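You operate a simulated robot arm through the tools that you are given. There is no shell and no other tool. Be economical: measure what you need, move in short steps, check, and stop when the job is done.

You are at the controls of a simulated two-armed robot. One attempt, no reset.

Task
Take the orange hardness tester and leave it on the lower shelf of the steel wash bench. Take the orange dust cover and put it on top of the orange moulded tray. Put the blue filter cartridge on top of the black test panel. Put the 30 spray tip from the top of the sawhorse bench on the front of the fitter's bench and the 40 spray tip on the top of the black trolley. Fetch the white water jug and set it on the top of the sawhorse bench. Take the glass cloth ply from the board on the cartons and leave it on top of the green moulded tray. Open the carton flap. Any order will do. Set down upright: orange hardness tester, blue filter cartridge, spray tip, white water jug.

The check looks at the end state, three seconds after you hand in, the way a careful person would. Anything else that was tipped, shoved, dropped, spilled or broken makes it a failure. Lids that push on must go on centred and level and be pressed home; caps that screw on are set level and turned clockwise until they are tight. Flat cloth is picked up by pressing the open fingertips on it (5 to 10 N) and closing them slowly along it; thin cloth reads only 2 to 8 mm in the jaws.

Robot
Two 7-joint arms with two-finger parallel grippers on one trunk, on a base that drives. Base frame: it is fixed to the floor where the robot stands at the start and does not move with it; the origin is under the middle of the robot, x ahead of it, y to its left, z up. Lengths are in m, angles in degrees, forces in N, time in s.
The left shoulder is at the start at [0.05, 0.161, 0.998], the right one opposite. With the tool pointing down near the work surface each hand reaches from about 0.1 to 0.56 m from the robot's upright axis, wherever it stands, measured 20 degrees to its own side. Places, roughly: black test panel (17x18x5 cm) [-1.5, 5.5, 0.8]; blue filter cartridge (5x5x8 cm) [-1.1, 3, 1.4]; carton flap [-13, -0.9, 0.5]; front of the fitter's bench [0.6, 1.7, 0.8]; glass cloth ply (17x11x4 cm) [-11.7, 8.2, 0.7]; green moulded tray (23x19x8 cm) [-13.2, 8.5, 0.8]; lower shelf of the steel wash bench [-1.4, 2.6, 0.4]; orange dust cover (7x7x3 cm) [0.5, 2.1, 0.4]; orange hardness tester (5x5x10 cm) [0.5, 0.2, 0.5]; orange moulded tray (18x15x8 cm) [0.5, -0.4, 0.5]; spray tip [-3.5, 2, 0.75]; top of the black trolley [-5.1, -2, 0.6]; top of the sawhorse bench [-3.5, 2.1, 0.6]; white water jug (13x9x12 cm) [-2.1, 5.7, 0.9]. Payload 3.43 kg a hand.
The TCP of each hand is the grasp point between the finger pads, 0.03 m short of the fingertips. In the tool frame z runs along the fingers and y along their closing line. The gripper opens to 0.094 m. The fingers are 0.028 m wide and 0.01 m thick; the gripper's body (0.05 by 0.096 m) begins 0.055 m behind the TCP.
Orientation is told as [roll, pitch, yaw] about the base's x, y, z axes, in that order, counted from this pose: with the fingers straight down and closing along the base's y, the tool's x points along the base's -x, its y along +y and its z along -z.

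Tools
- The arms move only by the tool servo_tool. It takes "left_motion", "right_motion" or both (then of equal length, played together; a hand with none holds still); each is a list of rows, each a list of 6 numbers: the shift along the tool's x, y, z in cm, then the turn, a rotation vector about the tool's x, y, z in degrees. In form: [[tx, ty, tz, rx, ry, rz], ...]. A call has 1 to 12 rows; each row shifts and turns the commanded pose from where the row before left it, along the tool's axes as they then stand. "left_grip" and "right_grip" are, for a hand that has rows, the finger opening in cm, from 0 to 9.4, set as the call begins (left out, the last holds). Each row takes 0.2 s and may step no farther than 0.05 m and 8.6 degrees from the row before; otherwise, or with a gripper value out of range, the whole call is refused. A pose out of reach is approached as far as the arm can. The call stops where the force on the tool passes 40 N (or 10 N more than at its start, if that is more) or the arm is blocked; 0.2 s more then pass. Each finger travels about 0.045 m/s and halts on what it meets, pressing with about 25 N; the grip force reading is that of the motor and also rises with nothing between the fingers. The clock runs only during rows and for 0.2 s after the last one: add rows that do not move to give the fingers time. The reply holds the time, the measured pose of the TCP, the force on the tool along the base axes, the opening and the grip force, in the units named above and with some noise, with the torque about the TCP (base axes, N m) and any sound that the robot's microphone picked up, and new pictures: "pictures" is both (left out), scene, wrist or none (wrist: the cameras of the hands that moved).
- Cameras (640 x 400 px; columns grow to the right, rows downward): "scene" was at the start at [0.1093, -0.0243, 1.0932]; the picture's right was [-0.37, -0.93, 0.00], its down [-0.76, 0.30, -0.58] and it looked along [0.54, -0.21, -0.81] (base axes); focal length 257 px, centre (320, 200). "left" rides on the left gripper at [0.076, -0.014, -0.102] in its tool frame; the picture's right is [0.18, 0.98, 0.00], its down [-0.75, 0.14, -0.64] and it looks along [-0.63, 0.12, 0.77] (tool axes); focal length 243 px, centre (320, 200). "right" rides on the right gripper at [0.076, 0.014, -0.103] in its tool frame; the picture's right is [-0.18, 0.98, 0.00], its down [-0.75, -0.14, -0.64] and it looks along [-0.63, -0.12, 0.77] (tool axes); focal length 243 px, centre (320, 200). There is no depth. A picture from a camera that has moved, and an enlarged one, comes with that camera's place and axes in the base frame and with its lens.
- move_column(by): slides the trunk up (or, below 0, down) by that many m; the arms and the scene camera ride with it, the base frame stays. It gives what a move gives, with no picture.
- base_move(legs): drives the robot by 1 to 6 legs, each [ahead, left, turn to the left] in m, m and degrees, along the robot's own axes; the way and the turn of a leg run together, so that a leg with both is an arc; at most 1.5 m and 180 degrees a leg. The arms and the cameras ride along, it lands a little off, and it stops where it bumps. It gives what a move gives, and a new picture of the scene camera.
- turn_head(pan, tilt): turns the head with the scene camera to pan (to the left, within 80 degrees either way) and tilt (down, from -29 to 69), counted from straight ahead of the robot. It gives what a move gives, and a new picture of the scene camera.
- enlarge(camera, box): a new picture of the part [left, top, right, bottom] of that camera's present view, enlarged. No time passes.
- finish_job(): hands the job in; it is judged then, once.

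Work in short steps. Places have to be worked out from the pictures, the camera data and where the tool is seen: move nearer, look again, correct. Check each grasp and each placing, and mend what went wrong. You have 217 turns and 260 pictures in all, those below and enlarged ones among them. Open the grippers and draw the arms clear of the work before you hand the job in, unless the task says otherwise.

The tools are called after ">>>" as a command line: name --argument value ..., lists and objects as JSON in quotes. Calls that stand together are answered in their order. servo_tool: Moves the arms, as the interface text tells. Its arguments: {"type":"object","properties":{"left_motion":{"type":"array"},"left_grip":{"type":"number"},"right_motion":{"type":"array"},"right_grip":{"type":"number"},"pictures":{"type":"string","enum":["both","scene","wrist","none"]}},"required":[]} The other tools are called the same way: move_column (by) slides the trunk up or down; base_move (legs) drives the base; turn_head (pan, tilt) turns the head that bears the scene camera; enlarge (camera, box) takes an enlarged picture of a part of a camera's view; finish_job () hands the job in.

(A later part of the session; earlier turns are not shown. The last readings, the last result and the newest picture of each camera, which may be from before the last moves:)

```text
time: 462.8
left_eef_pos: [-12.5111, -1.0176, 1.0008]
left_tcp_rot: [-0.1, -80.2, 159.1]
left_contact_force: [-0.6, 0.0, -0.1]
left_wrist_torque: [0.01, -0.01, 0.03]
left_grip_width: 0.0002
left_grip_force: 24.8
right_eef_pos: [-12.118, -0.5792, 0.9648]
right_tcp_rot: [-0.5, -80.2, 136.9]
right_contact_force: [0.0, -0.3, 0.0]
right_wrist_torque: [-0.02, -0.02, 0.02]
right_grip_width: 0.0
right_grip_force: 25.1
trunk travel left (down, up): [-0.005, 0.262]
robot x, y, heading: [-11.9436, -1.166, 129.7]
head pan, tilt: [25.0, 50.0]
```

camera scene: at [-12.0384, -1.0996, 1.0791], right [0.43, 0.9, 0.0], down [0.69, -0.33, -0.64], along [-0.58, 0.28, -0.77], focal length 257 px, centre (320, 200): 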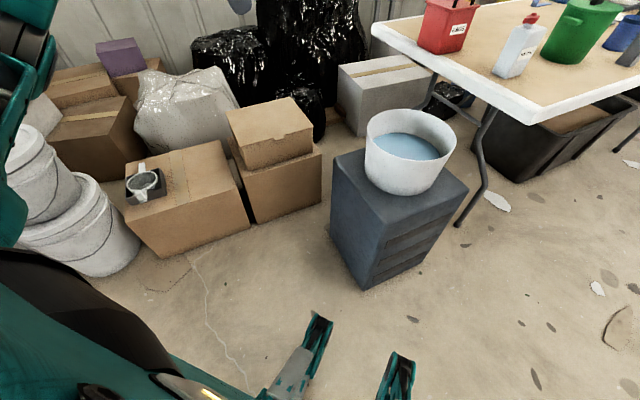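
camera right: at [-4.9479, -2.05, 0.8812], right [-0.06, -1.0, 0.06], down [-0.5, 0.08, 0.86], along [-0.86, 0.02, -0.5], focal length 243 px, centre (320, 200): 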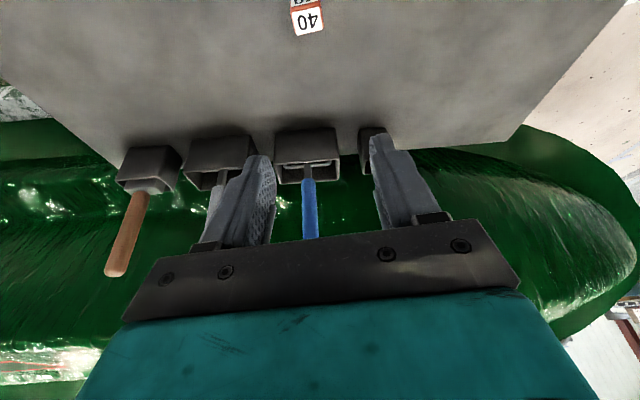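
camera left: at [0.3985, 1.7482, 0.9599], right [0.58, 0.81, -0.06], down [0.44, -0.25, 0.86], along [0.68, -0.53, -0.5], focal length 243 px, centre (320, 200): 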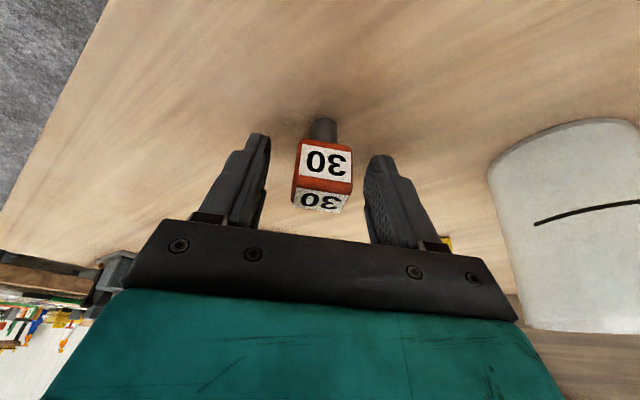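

Excellent, pose reached. Moving the hand to the robot's centre front, then turning to heading 150° and positioning.

>>> servo_tool --left_motion '[[0.12, -3.77, -0.68, 0, 0, 0], [0.12, -3.77, -0.68, 0, 0, 0], [0.12, -3.77, -0.68, 0, 0, 0], [0.12, -3.77, -0.68, 0, 0, 0], [0.12, -3.77, -0.68, 0, 0, 0], [0.12, -3.77, -0.68, 0, 0, 0], [0.12, -3.77, -0.68, 0, 0, 0], [0.12, -3.77, -0.68, 0, 0, 0], [0, 0, 0, 0, 0, 0]]' --pictures "none"

>>> base_move --legs '[[0, 0, 20.3], [0.2, 0.1, 0]]'

>>> turn_head --pan 10 --tilt 48

```text
time: 464.8
left_eef_pos: [-12.352, -0.753, 1.0007]
left_tcp_rot: [0.3, -80.1, 158.8]
left_contact_force: [0.6, -0.3, 0.4]
left_wrist_torque: [0.01, -0.01, -0.01]
left_grip_width: 0.0003
left_grip_force: 24.8
right_eef_pos: [-12.1185, -0.5786, 0.965]
right_tcp_rot: [-0.3, -80.1, 136.9]
right_contact_force: [0.4, 1.2, 0.3]
right_wrist_torque: [-0.04, 0.01, 0.01]
right_grip_width: 0.0
right_grip_force: 25.2
trunk travel left (down, up): [-0.005, 0.262]
robot x, y, heading: [-11.9463, -1.1654, 129.7]
head pan, tilt: [25.0, 50.0]
```

```text
time: 467.6
left_eef_pos: [-12.6901, -0.9081, 1.0009]
left_tcp_rot: [0.1, -80.1, 178.7]
left_contact_force: [-0.7, 0.8, -0.2]
left_wrist_torque: [0.01, -0.03, 0.01]
left_grip_width: 0.0
left_grip_force: 25.1
right_eef_pos: [-12.5305, -0.6644, 0.965]
right_tcp_rot: [-0.4, -80.1, 156.9]
right_contact_force: [-0.3, -0.6, 0.1]
right_wrist_torque: [-0.01, 0.0, -0.04]
right_grip_width: 0.0
right_grip_force: 25.4
trunk travel left (down, up): [-0.005, 0.262]
robot x, y, heading: [-12.167, -1.1582, 149.9]
head pan, tilt: [25.0, 50.0]
camera scene: at [-12.2757, -1.1273, 1.0791], right [0.09, 1.0, 0.0], down [0.76, -0.07, -0.64], along [-0.64, 0.06, -0.77], focal length 257 px, centre (320, 200)
```

scene: 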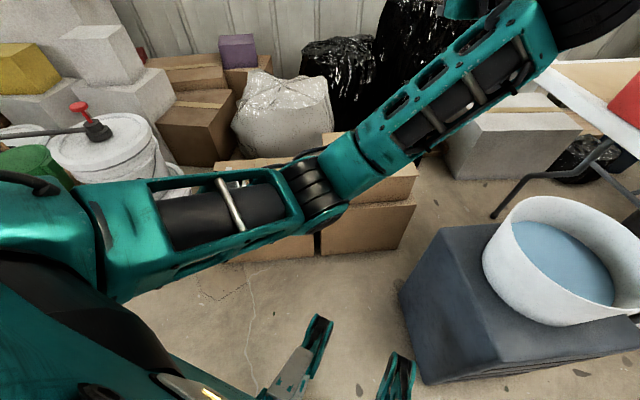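

```text
time: 468.4
left_eef_pos: [-12.6902, -0.9095, 0.9991]
left_tcp_rot: [0.1, -80.1, 178.8]
left_contact_force: [-0.4, 0.2, -0.4]
left_wrist_torque: [-0.01, -0.02, 0.0]
left_grip_width: 0.0
left_grip_force: 24.7
right_eef_pos: [-12.5286, -0.6643, 0.9649]
right_tcp_rot: [-0.5, -80.1, 156.8]
right_contact_force: [0.2, 0.5, 0.5]
right_wrist_torque: [0.0, 0.01, 0.02]
right_grip_width: 0.0
right_grip_force: 25.3
trunk travel left (down, up): [-0.005, 0.262]
robot x, y, heading: [-12.1655, -1.1582, 149.6]
head pan, tilt: [10.0, 48.0]
camera scene: at [-12.2729, -1.1072, 1.0819], right [0.35, 0.94, 0.0], down [0.7, -0.26, -0.67], along [-0.63, 0.23, -0.74], focal length 257 px, centre (320, 200)
```

scene: 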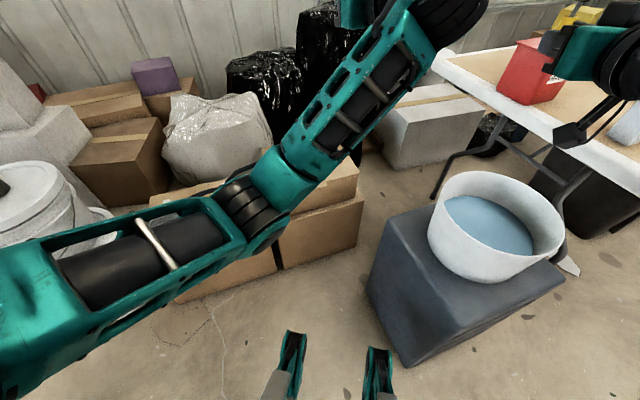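

Lowering the left hand by 36 cm in front of the carton.

>>> servo_tool --left_motion '[[4.43, 0, 0.78, 0, 0, 0], [4.43, 0, 0.78, 0, 0, 0], [4.43, 0, 0.78, 0, 0, 0], [4.43, 0, 0.78, 0, 0, 0], [4.43, 0, 0.78, 0, 0, 0], [4.43, 0, 0.78, 0, 0, 0], [4.43, 0, 0.78, 0, 0, 0], [4.43, 0, 0.78, 0, 0, 0], [0, 0, 0, 0, 0, 0]]'

```text
time: 470.6
left_eef_pos: [-12.7074, -0.9045, 0.6657]
left_tcp_rot: [-10.7, -82.1, -170.3]
left_contact_force: [1.5, -0.3, 0.6]
left_wrist_torque: [-0.01, -0.01, -0.01]
left_grip_width: 0.0
left_grip_force: 25.0
right_eef_pos: [-12.5295, -0.6654, 0.9635]
right_tcp_rot: [-0.8, -80.0, 157.1]
right_contact_force: [0.7, 0.2, -0.3]
right_wrist_torque: [0.03, -0.01, 0.0]
right_grip_width: 0.0001
right_grip_force: 24.8
trunk travel left (down, up): [-0.005, 0.262]
robot x, y, heading: [-12.167, -1.1598, 149.6]
head pan, tilt: [10.0, 48.0]
stopped in row 9 (left hand): the arm was blocked; the commanded pose is now the measured one
camera scene: at [-12.2729, -1.1072, 1.0819], right [0.35, 0.94, 0.0], down [0.7, -0.26, -0.67], along [-0.63, 0.23, -0.74], focal length 257 px, centre (320, 200)
camera left: at [-12.5956, -0.8889, 0.604], right [0.01, -0.98, -0.21], down [0.53, -0.17, 0.83], along [-0.85, -0.12, 0.52], focal length 243 px, centre (320, 200)
```

scene: 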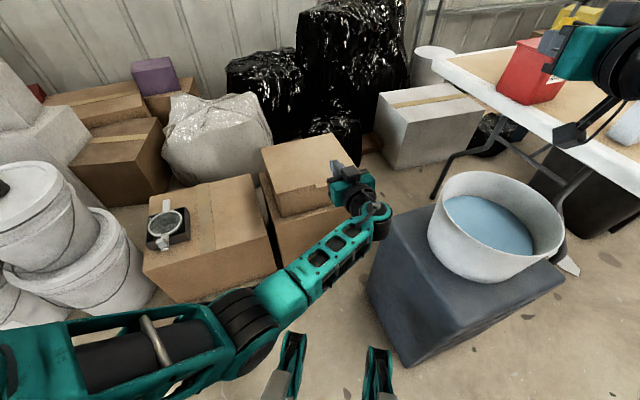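
left: 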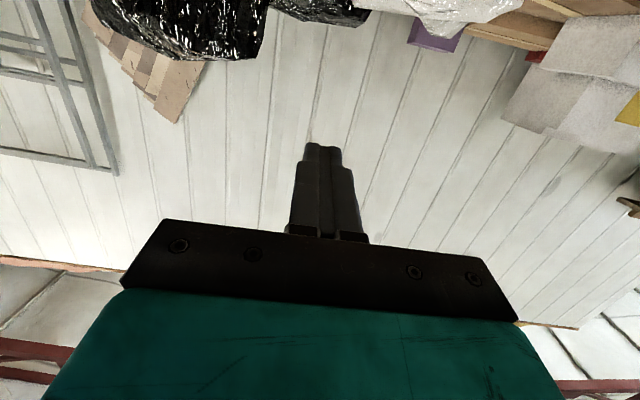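

Elbow fold again; a straighter arm is needed when low. Backing the base 0.18 m and extending the arm by the same amount, then lowering with the arm nearly straight.

>>> base_move --legs '[[-0.18, 0, 0]]'

>>> servo_tool --left_motion '[[-0.68, -2.2, 3.9, 0, 0, 0], [-0.68, -2.2, 3.9, 0, 0, 0], [-0.68, -2.2, 3.9, 0, 0, 0], [-0.68, -2.2, 3.9, 0, 0, 0], [0, 0, 0, 0, 0, 0]]' --pictures "scene"

```text
time: 472.1
left_eef_pos: [-12.5524, -0.9944, 0.6644]
left_tcp_rot: [-10.5, -82.0, -170.6]
left_contact_force: [-1.1, -0.8, 0.0]
left_wrist_torque: [-0.02, 0.0, 0.03]
left_grip_width: 0.0
left_grip_force: 25.0
right_eef_pos: [-12.3748, -0.7551, 0.9644]
right_tcp_rot: [-0.4, -80.2, 156.9]
right_contact_force: [0.0, -0.8, 0.4]
right_wrist_torque: [0.0, 0.02, 0.01]
right_grip_width: 0.0002
right_grip_force: 25.2
trunk travel left (down, up): [-0.005, 0.262]
robot x, y, heading: [-12.0141, -1.2496, 149.6]
head pan, tilt: [10.0, 48.0]
camera scene: at [-12.1185, -1.1976, 1.0819], right [0.35, 0.94, 0.0], down [0.7, -0.26, -0.67], along [-0.63, 0.23, -0.74], focal length 257 px, centre (320, 200)
```

scene: 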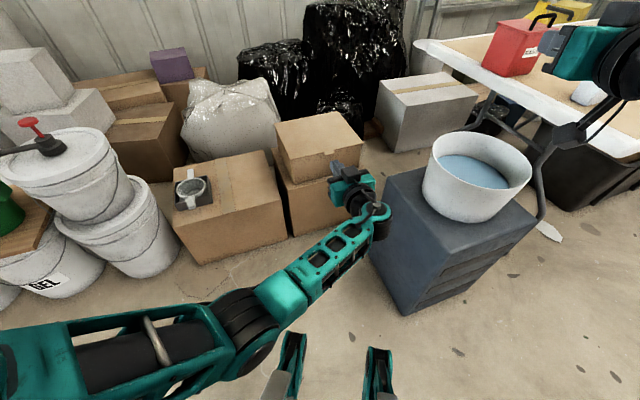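

```text
time: 473.3
left_eef_pos: [-12.6366, -0.9588, 0.6832]
left_tcp_rot: [-10.8, -81.9, -170.3]
left_contact_force: [0.2, 0.5, 0.0]
left_wrist_torque: [-0.01, 0.0, 0.02]
left_grip_width: 0.0
left_grip_force: 24.5
left hand out of reach, approached as far as the arm can: row 2, 3, 4
right_eef_pos: [-12.3752, -0.7546, 0.9648]
right_tcp_rot: [-0.5, -80.1, 157.1]
right_contact_force: [0.4, 0.2, 0.5]
right_wrist_torque: [-0.03, -0.01, -0.03]
right_grip_width: 0.0
right_grip_force: 25.0
trunk travel left (down, up): [-0.005, 0.262]
robot x, y, heading: [-12.0104, -1.2492, 149.8]
head pan, tilt: [10.0, 48.0]
camera scene: at [-12.1185, -1.1976, 1.0819], right [0.35, 0.94, 0.0], down [0.7, -0.26, -0.67], along [-0.63, 0.23, -0.74], focal length 257 px, centre (320, 200)
```

scene: 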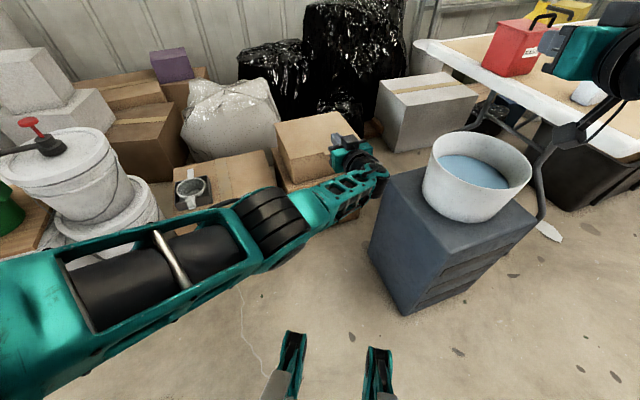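

Actually, fingers inclined 45° can also hook under the thin tab, and that posture works at low height. Rotating the left hand to 45° tilt and turning the base to heading 140°.

>>> servo_tool --left_motion '[[0, 0, 0, 0, 7.2, 0], [0, 0, 0, 0, 7.2, 0], [0, 0, 0, 0, 7.2, 0], [0, 0, 0, 0, 7.2, 0], [0, 0, 0, 0, 7.2, 0], [0, 0, 0, 0, 0, 0]]' --pictures "none"

>>> base_move --legs '[[0, 0, -10], [0.1, 0.15, 0]]'

>>> servo_tool --left_motion '[[0, 0, 0, 0, 0, 0]]' --pictures "wrist"

```text
time: 474.7
left_eef_pos: [-12.6388, -0.962, 0.6851]
left_tcp_rot: [-2.1, -46.0, -179.5]
left_contact_force: [-0.2, 0.4, -0.4]
left_wrist_torque: [-0.06, -0.02, -0.03]
left_grip_width: 0.0
left_grip_force: 25.4
right_eef_pos: [-12.376, -0.7553, 0.9641]
right_tcp_rot: [-0.5, -80.2, 157.0]
right_contact_force: [-0.8, 0.3, 0.2]
right_wrist_torque: [0.0, 0.03, 0.03]
right_grip_width: 0.0
right_grip_force: 25.0
trunk travel left (down, up): [-0.005, 0.262]
robot x, y, heading: [-12.0106, -1.2475, 149.7]
head pan, tilt: [10.0, 48.0]
```

```text
time: 476.9
left_eef_pos: [-12.7541, -0.9066, 0.6858]
left_tcp_rot: [-2.2, -46.0, 170.6]
left_contact_force: [1.4, -0.1, -0.1]
left_wrist_torque: [0.03, 0.01, 0.0]
left_grip_width: 0.0001
left_grip_force: 25.3
right_eef_pos: [-12.4588, -0.7475, 0.9639]
right_tcp_rot: [-0.6, -80.1, 147.0]
right_contact_force: [-0.1, 0.4, -0.2]
right_wrist_torque: [0.01, -0.01, -0.01]
right_grip_width: 0.0
right_grip_force: 25.2
trunk travel left (down, up): [-0.005, 0.262]
robot x, y, heading: [-12.1823, -1.2909, 140.1]
head pan, tilt: [10.0, 48.0]
camera scene: at [-12.2835, -1.2276, 1.0819], right [0.5, 0.86, 0.0], down [0.64, -0.37, -0.67], along [-0.58, 0.34, -0.74], focal length 257 px, centre (320, 200)
```

scene: 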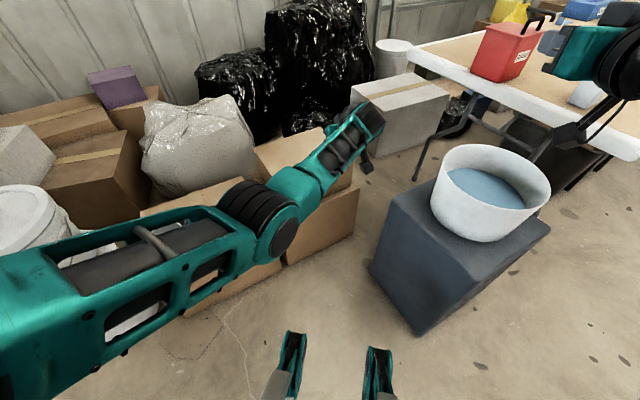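

```text
time: 477.3
left_eef_pos: [-12.7551, -0.9049, 0.6855]
left_tcp_rot: [-2.0, -46.1, 170.6]
left_contact_force: [-0.9, -0.1, -0.6]
left_wrist_torque: [0.01, 0.02, 0.01]
left_grip_width: 0.0001
left_grip_force: 24.9
right_eef_pos: [-12.459, -0.7475, 0.9643]
right_tcp_rot: [-0.7, -80.1, 147.0]
right_contact_force: [-0.4, 0.4, 0.6]
right_wrist_torque: [0.0, -0.01, 0.01]
right_grip_width: 0.0
right_grip_force: 24.6
trunk travel left (down, up): [-0.005, 0.262]
robot x, y, heading: [-12.1849, -1.2959, 140.1]
head pan, tilt: [10.0, 48.0]
camera left: at [-12.6281, -0.9152, 0.7016], right [-0.06, -0.99, -0.16], down [-0.09, -0.15, 0.98], along [-0.99, 0.07, -0.08], focal length 243 px, centre (320, 200)
```

left: 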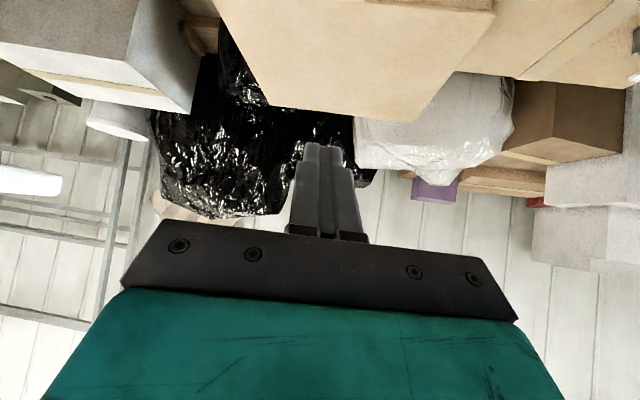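

Lid geometry confirmed from the wrist view. Lowering the hand 22 cm just in front of the tab.

>>> servo_tool --left_motion '[[2.7, -0.17, 2.61, 0, 0, 0], [2.7, -0.17, 2.61, 0, 0, 0], [2.7, -0.17, 2.61, 0, 0, 0], [2.7, -0.17, 2.61, 0, 0, 0], [2.7, -0.17, 2.61, 0, 0, 0], [2.7, -0.17, 2.61, 0, 0, 0], [0, 0, 0, 0, 0, 0]]'

```text
time: 478.9
left_eef_pos: [-12.7484, -0.9456, 0.5537]
left_tcp_rot: [-2.0, -46.2, 170.6]
left_contact_force: [-0.1, -0.2, -0.1]
left_wrist_torque: [0.01, 0.02, 0.02]
left_grip_width: 0.0001
left_grip_force: 25.5
left hand out of reach, approached as far as the arm can: row 2, 3, 4, 5, 6
right_eef_pos: [-12.4595, -0.7484, 0.9649]
right_tcp_rot: [-0.5, -80.1, 147.2]
right_contact_force: [-0.3, -0.4, -0.2]
right_wrist_torque: [0.02, -0.02, 0.01]
right_grip_width: 0.0
right_grip_force: 24.7
trunk travel left (down, up): [-0.005, 0.262]
robot x, y, heading: [-12.1874, -1.2931, 139.6]
head pan, tilt: [10.0, 48.0]
camera scene: at [-12.2836, -1.2276, 1.0819], right [0.5, 0.86, 0.0], down [0.64, -0.37, -0.67], along [-0.58, 0.34, -0.74], focal length 257 px, centre (320, 200)
camera left: at [-12.622, -0.9553, 0.5704], right [-0.06, -0.99, -0.16], down [-0.09, -0.15, 0.98], along [-0.99, 0.07, -0.08], focal length 243 px, centre (320, 200)
```

scene: 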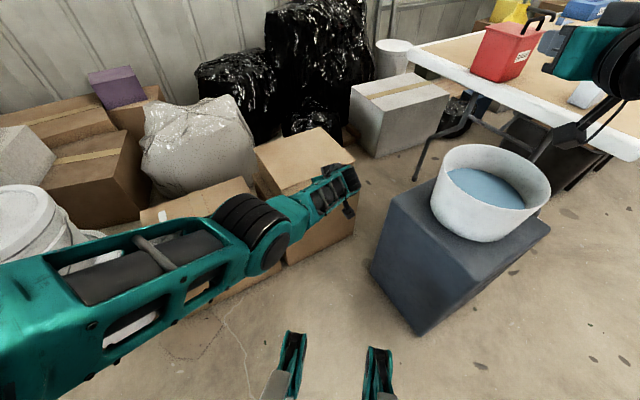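
left: 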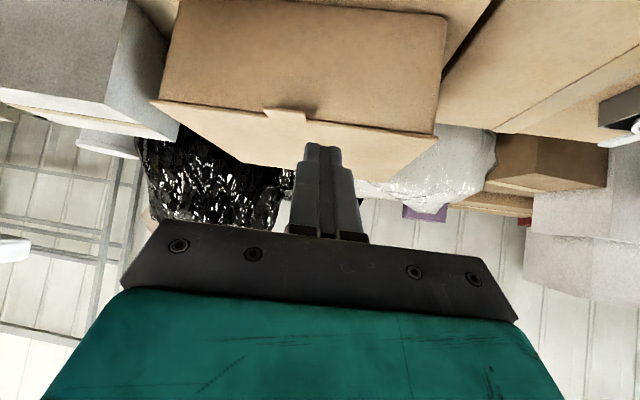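

Arm is at full stretch. Pulling the hand back 10 cm (toward me) so it can reach down, then driving closer.

>>> servo_tool --left_motion '[[2.3, 0, -2.4, 0, 0, 0], [2.3, 0, -2.4, 0, 0, 0], [2.3, 0, -2.4, 0, 0, 0], [0, 0, 0, 0, 0, 0]]' --pictures "wrist"

```text
time: 479.9
left_eef_pos: [-12.6592, -0.9599, 0.5645]
left_tcp_rot: [-2.7, -47.2, 171.0]
left_contact_force: [0.7, -0.1, -0.1]
left_wrist_torque: [0.02, -0.03, 0.01]
left_grip_width: 0.0
left_grip_force: 25.2
right_eef_pos: [-12.4609, -0.7475, 0.9647]
right_tcp_rot: [-0.5, -80.2, 147.0]
right_contact_force: [-0.6, -0.7, -0.6]
right_wrist_torque: [-0.01, 0.02, 0.0]
right_grip_width: 0.0002
right_grip_force: 25.1
trunk travel left (down, up): [-0.005, 0.262]
robot x, y, heading: [-12.187, -1.2958, 139.4]
head pan, tilt: [10.0, 48.0]
camera left: at [-12.5317, -0.9705, 0.5784], right [-0.06, -0.98, -0.17], down [-0.07, -0.16, 0.98], along [-1.0, 0.07, -0.06], focal length 243 px, centre (320, 200)
```

left: 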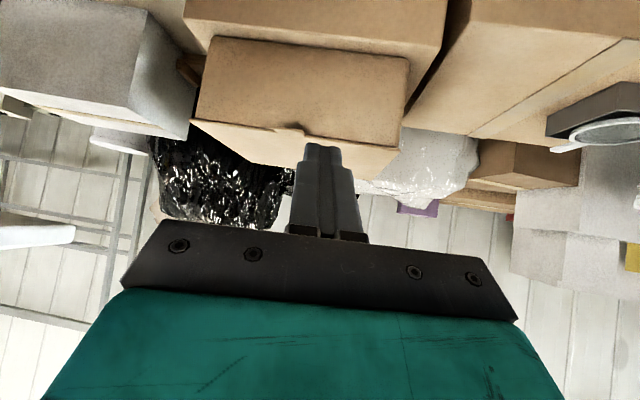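

Pulling back another 6 cm while lowering 10 cm and centring on the tab's y.

>>> servo_tool --left_motion '[[3.8, -1.6, 0.8, 0, 0, 0], [3.8, -1.6, 0.8, 0, 0, 0], [3.8, -1.6, 0.8, 0, 0, 0], [0, 0, 0, 0, 0, 0]]' --pictures "wrist"

```text
time: 480.9
left_eef_pos: [-12.601, -0.9427, 0.4875]
left_tcp_rot: [-2.0, -46.2, 170.6]
left_contact_force: [0.8, -0.6, 0.3]
left_wrist_torque: [-0.01, 0.0, 0.01]
left_grip_width: 0.0
left_grip_force: 24.7
left hand out of reach, approached as far as the arm can: row 3
right_eef_pos: [-12.4597, -0.748, 0.9642]
right_tcp_rot: [-0.5, -80.1, 147.1]
right_contact_force: [-0.1, 0.4, 0.1]
right_wrist_torque: [-0.02, -0.03, 0.01]
right_grip_width: 0.0
right_grip_force: 24.8
trunk travel left (down, up): [-0.005, 0.262]
robot x, y, heading: [-12.1864, -1.2941, 139.7]
head pan, tilt: [10.0, 48.0]
camera left: at [-12.4749, -0.953, 0.5037], right [-0.06, -0.99, -0.16], down [-0.09, -0.15, 0.98], along [-0.99, 0.07, -0.08], focal length 243 px, centre (320, 200)
```

left: 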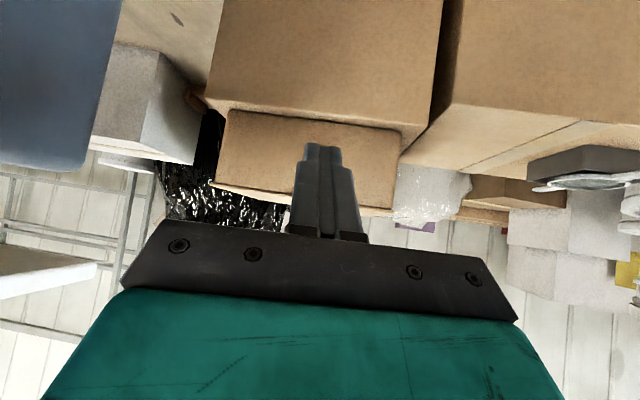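

Lid edge is at z≈0.48. Going slightly lower, then driving the base so the hand moves straight toward the tab, stopping a few cm short.

>>> servo_tool --left_motion '[[3.2, 0, 0.3, 0, 0, 0], [0, 0, 0, 0, 0, 0]]' --pictures "none"

>>> base_move --legs '[[0.14, 0.065, 0]]'

>>> servo_tool --left_motion '[[0, 0, 0, 0, 0, 0]]' --pictures "wrist"

```text
time: 481.5
left_eef_pos: [-12.5954, -0.9538, 0.4705]
left_tcp_rot: [-1.6, -46.4, 170.8]
left_contact_force: [-0.2, 0.1, -0.4]
left_wrist_torque: [-0.01, 0.0, -0.02]
left_grip_width: 0.0
left_grip_force: 25.2
left hand out of reach, approached as far as the arm can: row 1
right_eef_pos: [-12.4601, -0.749, 0.965]
right_tcp_rot: [-0.6, -80.1, 147.2]
right_contact_force: [0.7, -0.6, -0.5]
right_wrist_torque: [0.02, 0.02, 0.02]
right_grip_width: 0.0
right_grip_force: 25.1
trunk travel left (down, up): [-0.005, 0.262]
robot x, y, heading: [-12.1848, -1.2991, 139.8]
head pan, tilt: [10.0, 48.0]
```

```text
time: 482.9
left_eef_pos: [-12.7383, -0.9143, 0.4704]
left_tcp_rot: [-1.3, -46.4, 170.4]
left_contact_force: [-0.4, 0.1, -1.2]
left_wrist_torque: [0.03, -0.01, -0.02]
left_grip_width: 0.0
left_grip_force: 25.0
right_eef_pos: [-12.6054, -0.7089, 0.9643]
right_tcp_rot: [-0.5, -80.2, 146.9]
right_contact_force: [0.1, 0.0, -0.4]
right_wrist_torque: [0.02, 0.01, -0.02]
right_grip_width: 0.0001
right_grip_force: 25.0
trunk travel left (down, up): [-0.005, 0.262]
robot x, y, heading: [-12.3298, -1.2591, 139.6]
head pan, tilt: [10.0, 48.0]
camera scene: at [-12.4294, -1.1895, 1.0819], right [0.51, 0.86, 0.0], down [0.64, -0.38, -0.67], along [-0.58, 0.34, -0.74], focal length 257 px, centre (320, 200)
```

scene: 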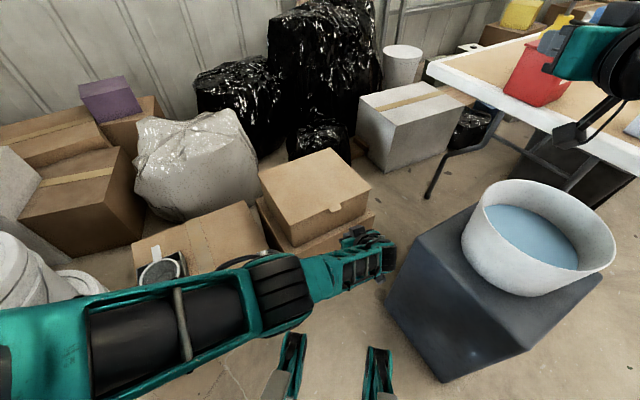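

```text
time: 483.3
left_eef_pos: [-12.7402, -0.9158, 0.469]
left_tcp_rot: [-1.1, -46.3, 170.3]
left_contact_force: [-0.9, -0.4, 0.2]
left_wrist_torque: [0.03, -0.01, 0.01]
left_grip_width: 0.0
left_grip_force: 25.2
right_eef_pos: [-12.6047, -0.7104, 0.9652]
right_tcp_rot: [-0.6, -80.2, 147.0]
right_contact_force: [-0.1, -0.4, -0.8]
right_wrist_torque: [-0.02, 0.0, -0.03]
right_grip_width: 0.0001
right_grip_force: 25.4
trunk travel left (down, up): [-0.005, 0.262]
robot x, y, heading: [-12.3374, -1.259, 139.6]
head pan, tilt: [10.0, 48.0]
camera left: at [-12.6137, -0.9244, 0.4843], right [-0.05, -0.99, -0.15], down [-0.08, -0.14, 0.99], along [-1.0, 0.07, -0.07], focal length 243 px, centre (320, 200)
```

left: 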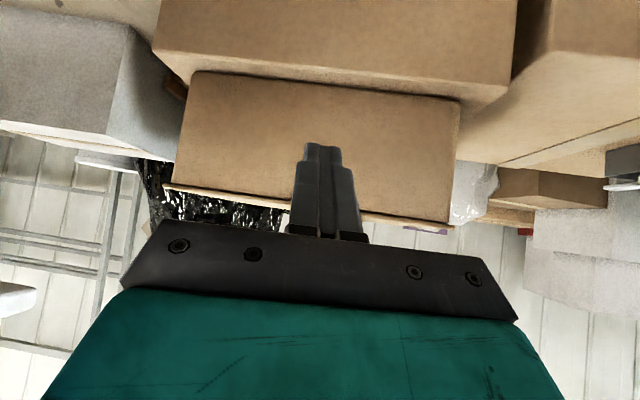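

In front of the box at z 0.469. Driving 6 cm so the fingertips go under the tab at its centre.

>>> base_move --legs '[[0.06, 0.024, 0]]'

>>> servo_tool --left_motion '[[0, 0, 0, 0, 0, 0]]' --pictures "wrist"

>>> enlarge --camera "scene" --box '[240, 130, 440, 290]'

```text
time: 484.3
left_eef_pos: [-12.8018, -0.8971, 0.4692]
left_tcp_rot: [-1.2, -46.4, 170.4]
left_contact_force: [0.2, 0.7, 0.3]
left_wrist_torque: [-0.04, 0.04, 0.01]
left_grip_width: 0.0002
left_grip_force: 25.6
right_eef_pos: [-12.6667, -0.6898, 0.9637]
right_tcp_rot: [-0.5, -80.1, 146.9]
right_contact_force: [-0.8, 0.8, 0.2]
right_wrist_torque: [-0.01, 0.03, -0.02]
right_grip_width: 0.0
right_grip_force: 24.9
trunk travel left (down, up): [-0.005, 0.262]
robot x, y, heading: [-12.3954, -1.2357, 139.9]
head pan, tilt: [10.0, 48.0]
camera scene: at [-12.4906, -1.1689, 1.0819], right [0.5, 0.86, 0.0], down [0.64, -0.37, -0.67], along [-0.58, 0.34, -0.74], focal length 257 px, centre (320, 200)
```

scene: 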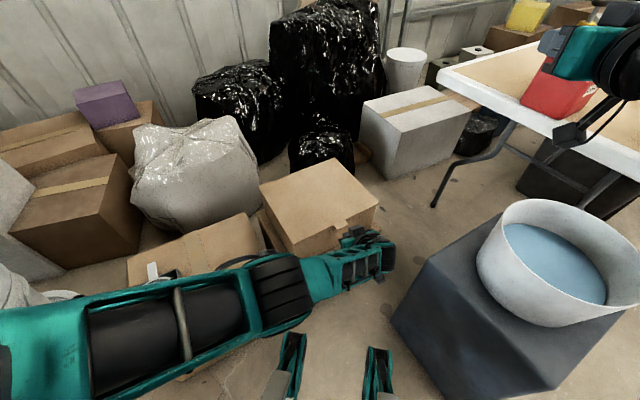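

```text
time: 484.7
left_eef_pos: [-12.8022, -0.8957, 0.4684]
left_tcp_rot: [-1.0, -46.4, 170.4]
left_contact_force: [-0.4, -0.2, 0.4]
left_wrist_torque: [-0.02, 0.01, 0.02]
left_grip_width: 0.0
left_grip_force: 24.9
right_eef_pos: [-12.6677, -0.6892, 0.9649]
right_tcp_rot: [-0.6, -80.1, 147.0]
right_contact_force: [0.1, 0.7, -0.4]
right_wrist_torque: [0.03, -0.02, 0.01]
right_grip_width: 0.0
right_grip_force: 25.3
trunk travel left (down, up): [-0.005, 0.262]
robot x, y, heading: [-12.3941, -1.2384, 139.6]
head pan, tilt: [10.0, 48.0]
camera left: at [-12.6759, -0.9046, 0.484], right [-0.05, -0.99, -0.15], down [-0.08, -0.14, 0.99], along [-1.0, 0.06, -0.07], focal length 243 px, centre (320, 200)
```

left: 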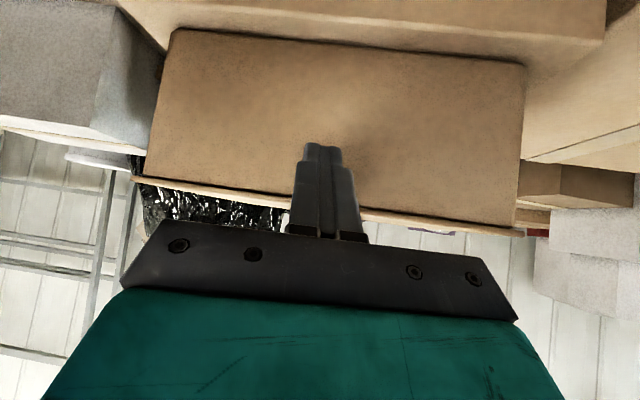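

```text
2.50 times, centred on (340, 210) of scene
camera zoom: at [-12.4906, -1.1689, 1.0819], right [0.5, 0.86, 0.0], down [0.64, -0.37, -0.67], along [-0.58, 0.34, -0.74], focal length 642 px, centre (270, 175)
```

zoom: 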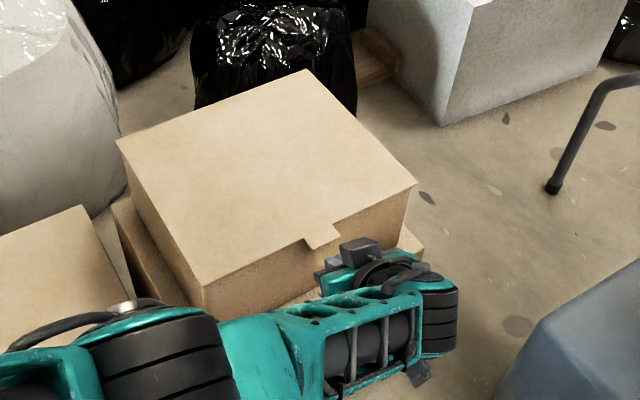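

Tab edge is at x≈-12.839, so I need about 1.7 cm more to get under it.

>>> base_move --legs '[[0.016, 0.01, 0]]'

>>> servo_tool --left_motion '[[-0.72, 0, -0.69, 0, 0, 0], [-0.72, 0, -0.69, 0, 0, 0], [0, 0, 0, 0, 0, 0]]' --pictures "wrist"

>>> enlarge --camera "scene" --box '[260, 150, 420, 270]'

```text
time: 485.4
left_eef_pos: [-12.8205, -0.8922, 0.468]
left_tcp_rot: [-1.1, -46.5, 170.4]
left_contact_force: [0.4, -0.1, 0.9]
left_wrist_torque: [-0.02, 0.02, -0.01]
left_grip_width: 0.0002
left_grip_force: 25.2
right_eef_pos: [-12.6859, -0.6866, 0.9651]
right_tcp_rot: [-0.6, -80.1, 147.0]
right_contact_force: [-0.6, -0.1, 0.2]
right_wrist_torque: [0.01, -0.01, 0.02]
right_grip_width: 0.0
right_grip_force: 24.9
trunk travel left (down, up): [-0.005, 0.262]
robot x, y, heading: [-12.4112, -1.2311, 139.7]
head pan, tilt: [10.0, 48.0]
camera scene: at [-12.5092, -1.1658, 1.0819], right [0.5, 0.86, 0.0], down [0.64, -0.37, -0.67], along [-0.58, 0.34, -0.74], focal length 257 px, centre (320, 200)
```

scene: 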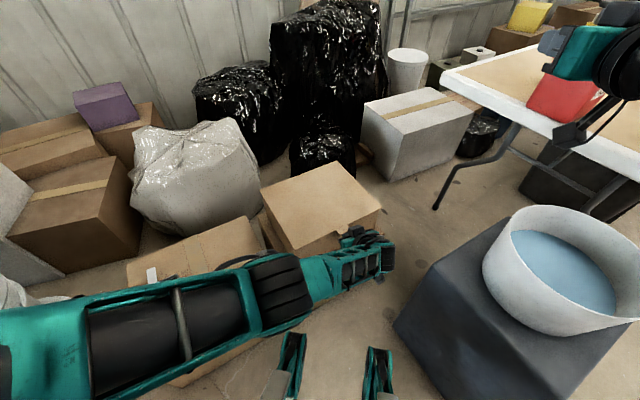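

```text
time: 486.2
left_eef_pos: [-12.8208, -0.8923, 0.488]
left_tcp_rot: [-1.1, -46.4, 170.4]
left_contact_force: [-0.5, 0.6, -0.7]
left_wrist_torque: [-0.02, 0.0, -0.03]
left_grip_width: 0.0
left_grip_force: 24.7
right_eef_pos: [-12.6845, -0.6879, 0.9649]
right_tcp_rot: [-0.7, -80.0, 147.0]
right_contact_force: [0.3, 0.0, -0.8]
right_wrist_torque: [0.02, -0.02, -0.01]
right_grip_width: 0.0
right_grip_force: 24.9
trunk travel left (down, up): [-0.005, 0.262]
robot x, y, heading: [-12.4124, -1.2355, 139.9]
head pan, tilt: [10.0, 48.0]
camera left: at [-12.6941, -0.9006, 0.5046], right [-0.05, -0.99, -0.15], down [-0.08, -0.14, 0.99], along [-1.0, 0.06, -0.07], focal length 243 px, centre (320, 200)
```

left: 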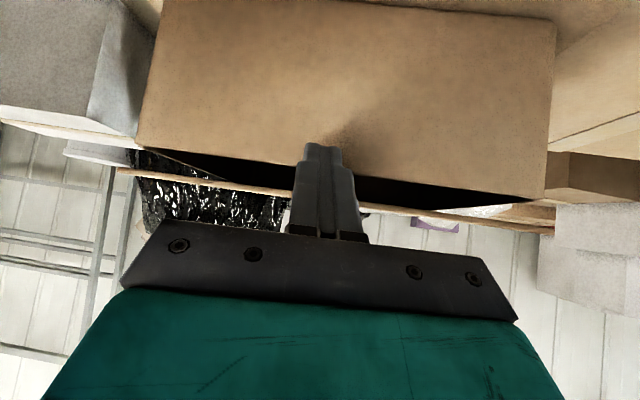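

```text
3.33 times, centred on (340, 210) of scene
camera zoom: at [-12.5093, -1.1658, 1.0819], right [0.5, 0.86, 0.0], down [0.64, -0.37, -0.67], along [-0.58, 0.34, -0.74], focal length 856 px, centre (253, 167)
```

zoom: 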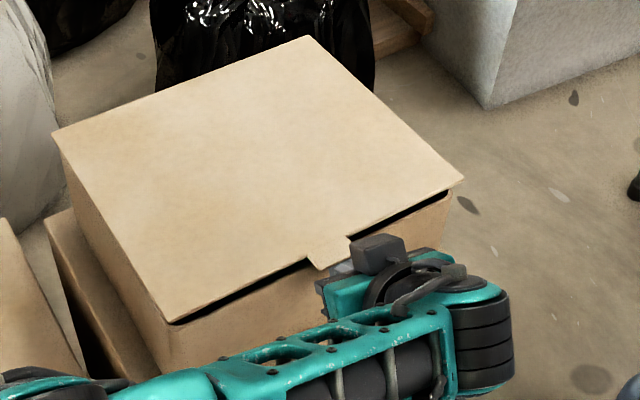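

The flap is lifting. Following its arc upward and toward the hinge in small rows.

>>> servo_tool --left_motion '[[-1.97, 0, -1.19, 0, 0, 0], [-1.97, 0, -1.19, 0, 0, 0], [-2.32, 0, -0.82, 0, 0, 0], [-2.32, 0, -0.82, 0, 0, 0], [-2.37, 0, -0.19, 0, 0, 0], [-2.37, 0, -0.19, 0, 0, 0], [0, 0, 0, 0, 0, 0]]'

```text
time: 487.4
left_eef_pos: [-12.8561, -0.8878, 0.5896]
left_tcp_rot: [-1.0, -46.0, 170.3]
left_contact_force: [9.1, -3.6, 3.6]
left_wrist_torque: [0.02, 0.14, 0.15]
left_grip_width: 0.0001
left_grip_force: 24.9
right_eef_pos: [-12.6845, -0.6871, 0.966]
right_tcp_rot: [-0.7, -80.2, 147.1]
right_contact_force: [-0.6, 1.1, -0.2]
right_wrist_torque: [-0.01, -0.03, -0.04]
right_grip_width: 0.0
right_grip_force: 25.3
trunk travel left (down, up): [-0.005, 0.262]
robot x, y, heading: [-12.4127, -1.2363, 139.6]
head pan, tilt: [10.0, 48.0]
stopped in row 5 (left hand): the force on the tool passed its limit (the readings are from after the stop); the commanded pose is now the measured one
camera scene: at [-12.5081, -1.1664, 1.0819], right [0.5, 0.86, 0.0], down [0.64, -0.37, -0.67], along [-0.58, 0.34, -0.74], focal length 257 px, centre (320, 200)
camera left: at [-12.7292, -0.8958, 0.607], right [-0.05, -0.99, -0.14], down [-0.09, -0.14, 0.99], along [-0.99, 0.06, -0.08], focal length 243 px, centre (320, 200)
```

scene: 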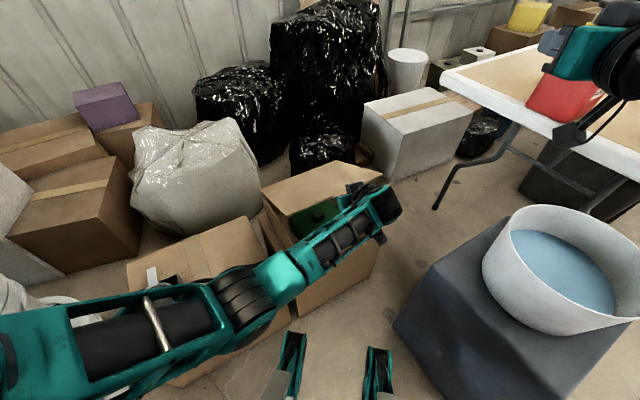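
left: 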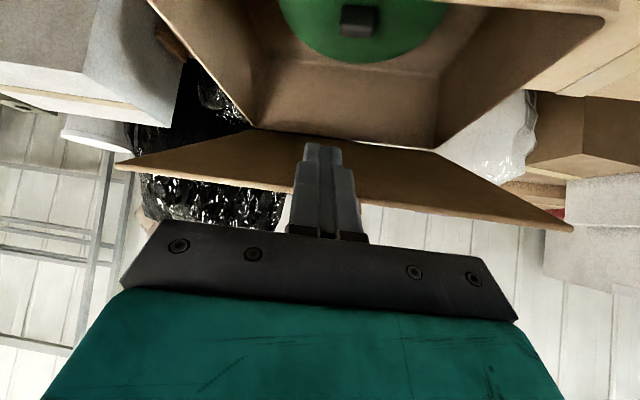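

The flap is about 25° open. The stop was likely from moving too fast; continuing slower along the arc.

>>> servo_tool --left_motion '[[-0.9, 0, -0.45, 0, 0, 0], [-0.9, 0, -0.4, 0, 0, 0], [-1.0, 0, -0.35, 0, 0, 0], [-1.0, 0, -0.3, 0, 0, 0], [-1.0, 0, -0.25, 0, 0, 0], [-1.0, 0, -0.2, 0, 0, 0], [-1.0, 0, -0.1, 0, 0, 0], [-1.0, 0, 0, 0, 0, 0]]' --pictures "wrist"

```text
time: 489.2
left_eef_pos: [-12.8982, -0.8802, 0.6631]
left_tcp_rot: [-0.9, -46.1, 170.2]
left_contact_force: [0.1, -0.4, -0.7]
left_wrist_torque: [0.0, 0.0, 0.0]
left_grip_width: 0.0
left_grip_force: 24.7
right_eef_pos: [-12.6857, -0.6864, 0.9646]
right_tcp_rot: [-0.6, -80.1, 147.0]
right_contact_force: [0.7, 0.4, 0.6]
right_wrist_torque: [0.01, 0.01, 0.03]
right_grip_width: 0.0
right_grip_force: 24.7
trunk travel left (down, up): [-0.005, 0.262]
robot x, y, heading: [-12.4137, -1.2325, 139.8]
head pan, tilt: [10.0, 48.0]
camera left: at [-12.7717, -0.8888, 0.6792], right [-0.05, -0.99, -0.14], down [-0.09, -0.14, 0.99], along [-0.99, 0.06, -0.08], focal length 243 px, centre (320, 200)
```

left: 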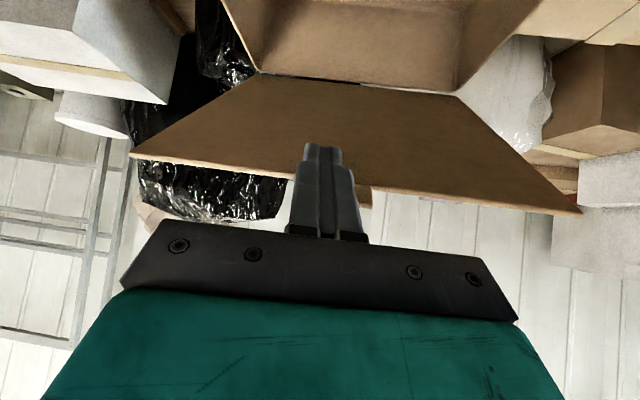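

About 50° open with little force. Continuing up and over toward vertical.

>>> servo_tool --left_motion '[[-1.27, 0, 0.17, 0, 0, 0], [-1.27, 0, 0.17, 0, 0, 0], [-1.27, 0, 0.25, 0, 0, 0], [-1.27, 0, 0.3, 0, 0, 0], [-1.2, 0, 0.5, 0, 0, 0], [-1.1, 0, 0.7, 0, 0, 0], [-1.0, 0, 0.9, 0, 0, 0], [-0.9, 0, 1.0, 0, 0, 0], [-0.9, 0, 1.0, 0, 0, 0], [-0.9, 0, 1.0, 0, 0, 0]]'

```text
time: 491.4
left_eef_pos: [-13.0143, -0.8599, 0.6971]
left_tcp_rot: [-0.9, -46.1, 170.4]
left_contact_force: [-0.1, -0.1, -1.0]
left_wrist_torque: [-0.02, 0.03, 0.0]
left_grip_width: 0.0
left_grip_force: 25.3
right_eef_pos: [-12.6861, -0.6868, 0.965]
right_tcp_rot: [-0.7, -80.1, 147.1]
right_contact_force: [0.6, 0.8, -1.2]
right_wrist_torque: [0.02, -0.01, 0.0]
right_grip_width: 0.0
right_grip_force: 25.1
trunk travel left (down, up): [-0.005, 0.262]
robot x, y, heading: [-12.4097, -1.2322, 139.6]
head pan, tilt: [10.0, 48.0]
camera scene: at [-12.5089, -1.1661, 1.0818], right [0.5, 0.86, 0.0], down [0.64, -0.37, -0.67], along [-0.58, 0.34, -0.74], focal length 257 px, centre (320, 200)
camera left: at [-12.8893, -0.8684, 0.7137], right [-0.05, -0.99, -0.14], down [-0.09, -0.14, 0.99], along [-0.99, 0.06, -0.08], focal length 243 px, centre (320, 200)
```

scene: 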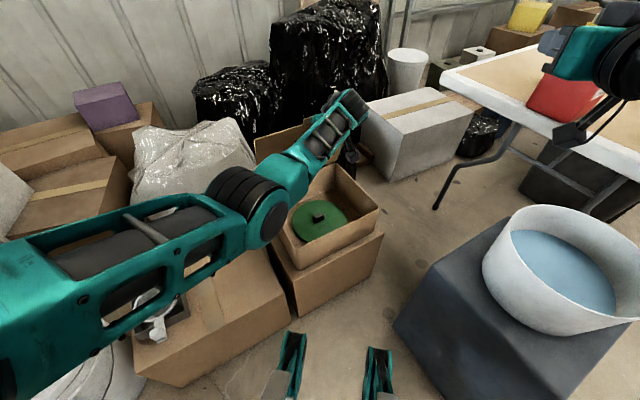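
left: 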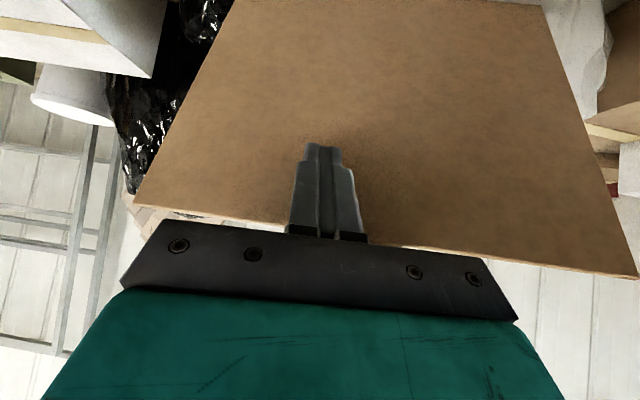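

Around 75-80°. Pushing on westward past vertical.

>>> servo_tool --left_motion '[[-0.9, 0.2, 0.94, 0, 0, 0], [-0.9, 0.2, 0.94, 0, 0, 0], [-0.9, 0.2, 0.94, 0, 0, 0], [-0.9, 0.2, 0.94, 0, 0, 0], [-0.8, 0.2, 1.05, 0, 0, 0], [-0.8, 0.2, 1.05, 0, 0, 0], [-0.8, 0.2, 1.05, 0, 0, 0], [-0.8, 0.2, 1.05, 0, 0, 0], [0, 0, 0, 0, 0, 0]]' --pictures "scene"

```text
time: 493.4
left_eef_pos: [-13.0981, -0.9002, 0.6975]
left_tcp_rot: [-1.0, -46.1, 170.4]
left_contact_force: [0.0, 0.5, 0.5]
left_wrist_torque: [0.0, -0.03, 0.03]
left_grip_width: 0.0
left_grip_force: 25.2
left hand out of reach, approached as far as the arm can: row 3, 4, 5, 6, 7, 8
right_eef_pos: [-12.6838, -0.687, 0.9645]
right_tcp_rot: [-0.6, -80.2, 147.1]
right_contact_force: [-0.3, -0.2, -0.3]
right_wrist_torque: [0.0, 0.01, -0.03]
right_grip_width: 0.0
right_grip_force: 24.5
trunk travel left (down, up): [-0.005, 0.262]
robot x, y, heading: [-12.4124, -1.2316, 139.4]
head pan, tilt: [10.0, 48.0]
camera scene: at [-12.5089, -1.1661, 1.0819], right [0.5, 0.86, 0.0], down [0.64, -0.37, -0.67], along [-0.58, 0.34, -0.74], focal length 257 px, centre (320, 200)
```

scene: 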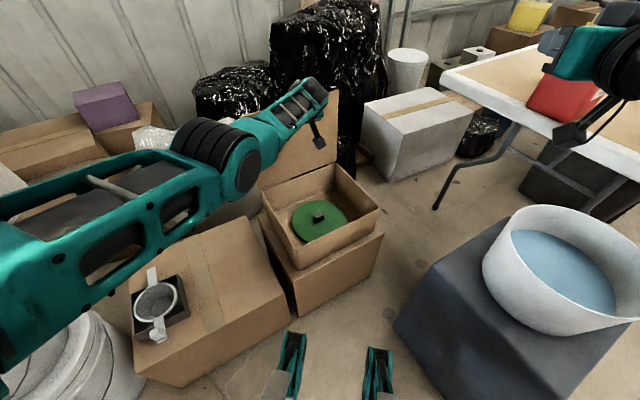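

The flap is past vertical. Withdrawing the hand back and up, then checking whether it stays.

>>> servo_tool --left_motion '[[1.5, 0, -3.5, 0, 0, 0], [1.5, 0, -3.5, 0, 0, 0], [0, 0, -4, 0, 0, 0], [-1, 0, -4, 0, 0, 0], [-2, 0, -4, 0, 0, 0], [-2, 0, -4, 0, 0, 0], [-2, 0, -4, 0, 0, 0]]' --pictures "scene"

>>> enlarge --camera "scene" --box '[220, 70, 420, 280]'

```text
time: 495.0
left_eef_pos: [-12.9364, -0.9332, 0.92]
left_tcp_rot: [-1.0, -46.1, 170.4]
left_contact_force: [-0.6, 0.0, 0.5]
left_wrist_torque: [-0.02, -0.02, 0.0]
left_grip_width: 0.0
left_grip_force: 25.0
right_eef_pos: [-12.6852, -0.6869, 0.9649]
right_tcp_rot: [-0.6, -80.1, 147.1]
right_contact_force: [-0.4, -0.7, 0.2]
right_wrist_torque: [0.02, -0.01, 0.01]
right_grip_width: 0.0003
right_grip_force: 24.9
trunk travel left (down, up): [-0.005, 0.262]
robot x, y, heading: [-12.4111, -1.236, 139.5]
head pan, tilt: [10.0, 48.0]
camera scene: at [-12.5087, -1.1661, 1.0819], right [0.5, 0.86, 0.0], down [0.64, -0.37, -0.67], along [-0.58, 0.34, -0.74], focal length 257 px, centre (320, 200)
```

scene: 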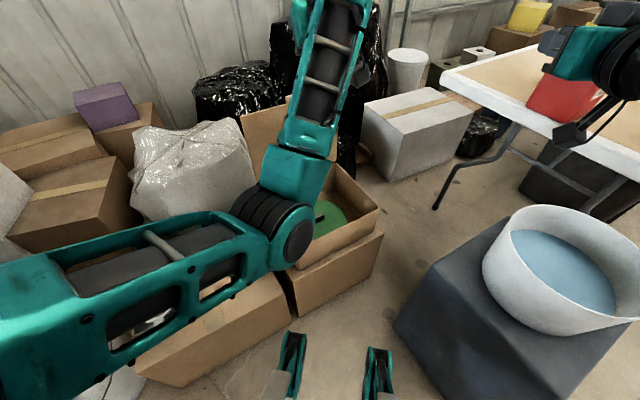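

```text
1.90 times, centred on (320, 175) of scene
camera zoom: at [-12.5087, -1.1661, 1.0819], right [0.5, 0.86, 0.0], down [0.64, -0.37, -0.67], along [-0.58, 0.34, -0.74], focal length 489 px, centre (320, 248)
```

zoom: 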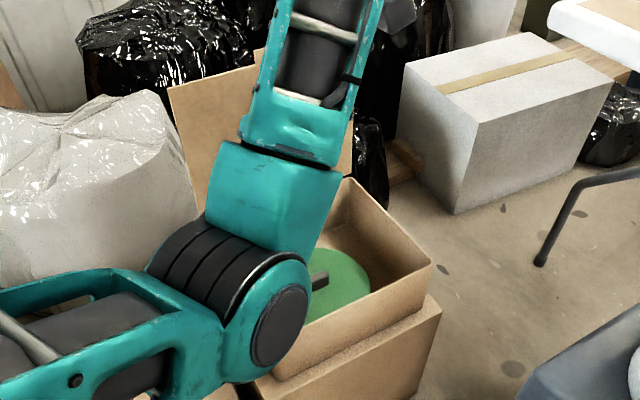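

The flap stays open past vertical. My picture budget is nearly spent, so I'll be sparing from here. Raising the trunk, backing out the way I came, and driving north in one call.

>>> move_column --by 0.24

>>> base_move --legs '[[-0.326, -0.326, 0], [0, 0, -49.5], [1.1, 0, 0], [0.3, -0.9, 0], [1.5, 0, 0], [1.4, 0, 0]]'

```text
time: 497.5
left_eef_pos: [-12.936, -0.9327, 1.1591]
left_tcp_rot: [-0.9, -46.1, 170.3]
left_contact_force: [-0.9, 0.8, 0.5]
left_wrist_torque: [0.0, -0.01, 0.0]
left_grip_width: 0.0001
left_grip_force: 24.5
right_eef_pos: [-12.686, -0.6845, 1.203]
right_tcp_rot: [-0.5, -80.1, 147.1]
right_contact_force: [-1.0, -0.5, 0.1]
right_wrist_torque: [0.01, 0.0, 0.03]
right_grip_width: 0.0
right_grip_force: 24.8
trunk travel left (down, up): [-0.245, 0.022]
robot x, y, heading: [-12.4109, -1.2332, 139.6]
head pan, tilt: [10.0, 48.0]
```

```text
time: 526.0
left_eef_pos: [-11.2143, 3.7359, 1.1595]
left_tcp_rot: [-1.0, -46.0, 120.8]
left_contact_force: [0.0, -0.2, -0.8]
left_wrist_torque: [0.0, -0.01, 0.0]
left_grip_width: 0.0001
left_grip_force: 25.1
right_eef_pos: [-10.8647, 3.7044, 1.2042]
right_tcp_rot: [-0.6, -80.1, 97.6]
right_contact_force: [-0.5, -0.2, 0.1]
right_wrist_torque: [-0.01, 0.0, -0.01]
right_grip_width: 0.0
right_grip_force: 25.0
trunk travel left (down, up): [-0.245, 0.022]
robot x, y, heading: [-11.1038, 3.1405, 90.3]
head pan, tilt: [10.0, 48.0]
camera scene: at [-11.1158, 3.2619, 1.3218], right [0.98, 0.18, 0.0], down [0.13, -0.73, -0.67], along [-0.12, 0.66, -0.74], focal length 257 px, centre (320, 200)
```

scene: 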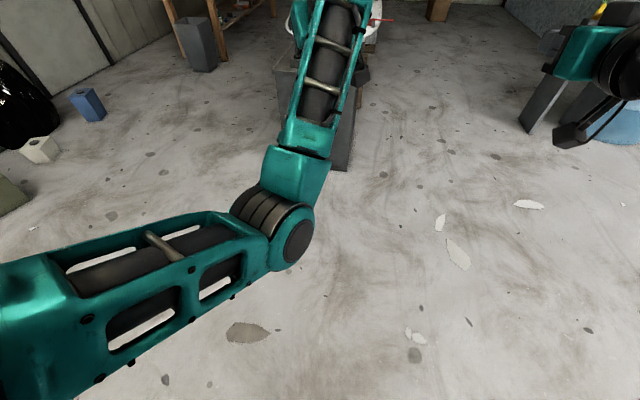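

>>> turn_head --pan 3 --tilt 18

```text
time: 527.0
left_eef_pos: [-11.2149, 3.7348, 1.159]
left_tcp_rot: [-1.0, -46.1, 120.9]
left_contact_force: [-0.4, 0.2, -0.4]
left_wrist_torque: [-0.02, 0.0, 0.0]
left_grip_width: 0.0001
left_grip_force: 25.3
right_eef_pos: [-10.8651, 3.7063, 1.2044]
right_tcp_rot: [-0.6, -80.1, 97.6]
right_contact_force: [0.0, -0.9, 0.5]
right_wrist_torque: [0.02, -0.04, -0.01]
right_grip_width: 0.0
right_grip_force: 25.0
trunk travel left (down, up): [-0.245, 0.022]
robot x, y, heading: [-11.1012, 3.143, 90.6]
head pan, tilt: [3.0, 18.0]
camera scene: at [-11.1071, 3.2774, 1.3679], right [1.0, 0.06, 0.0], down [0.02, -0.31, -0.95], along [-0.05, 0.95, -0.31], focal length 257 px, centre (320, 200)
```

scene: 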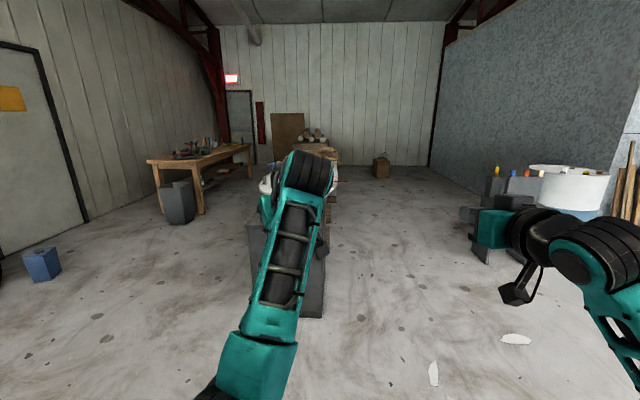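

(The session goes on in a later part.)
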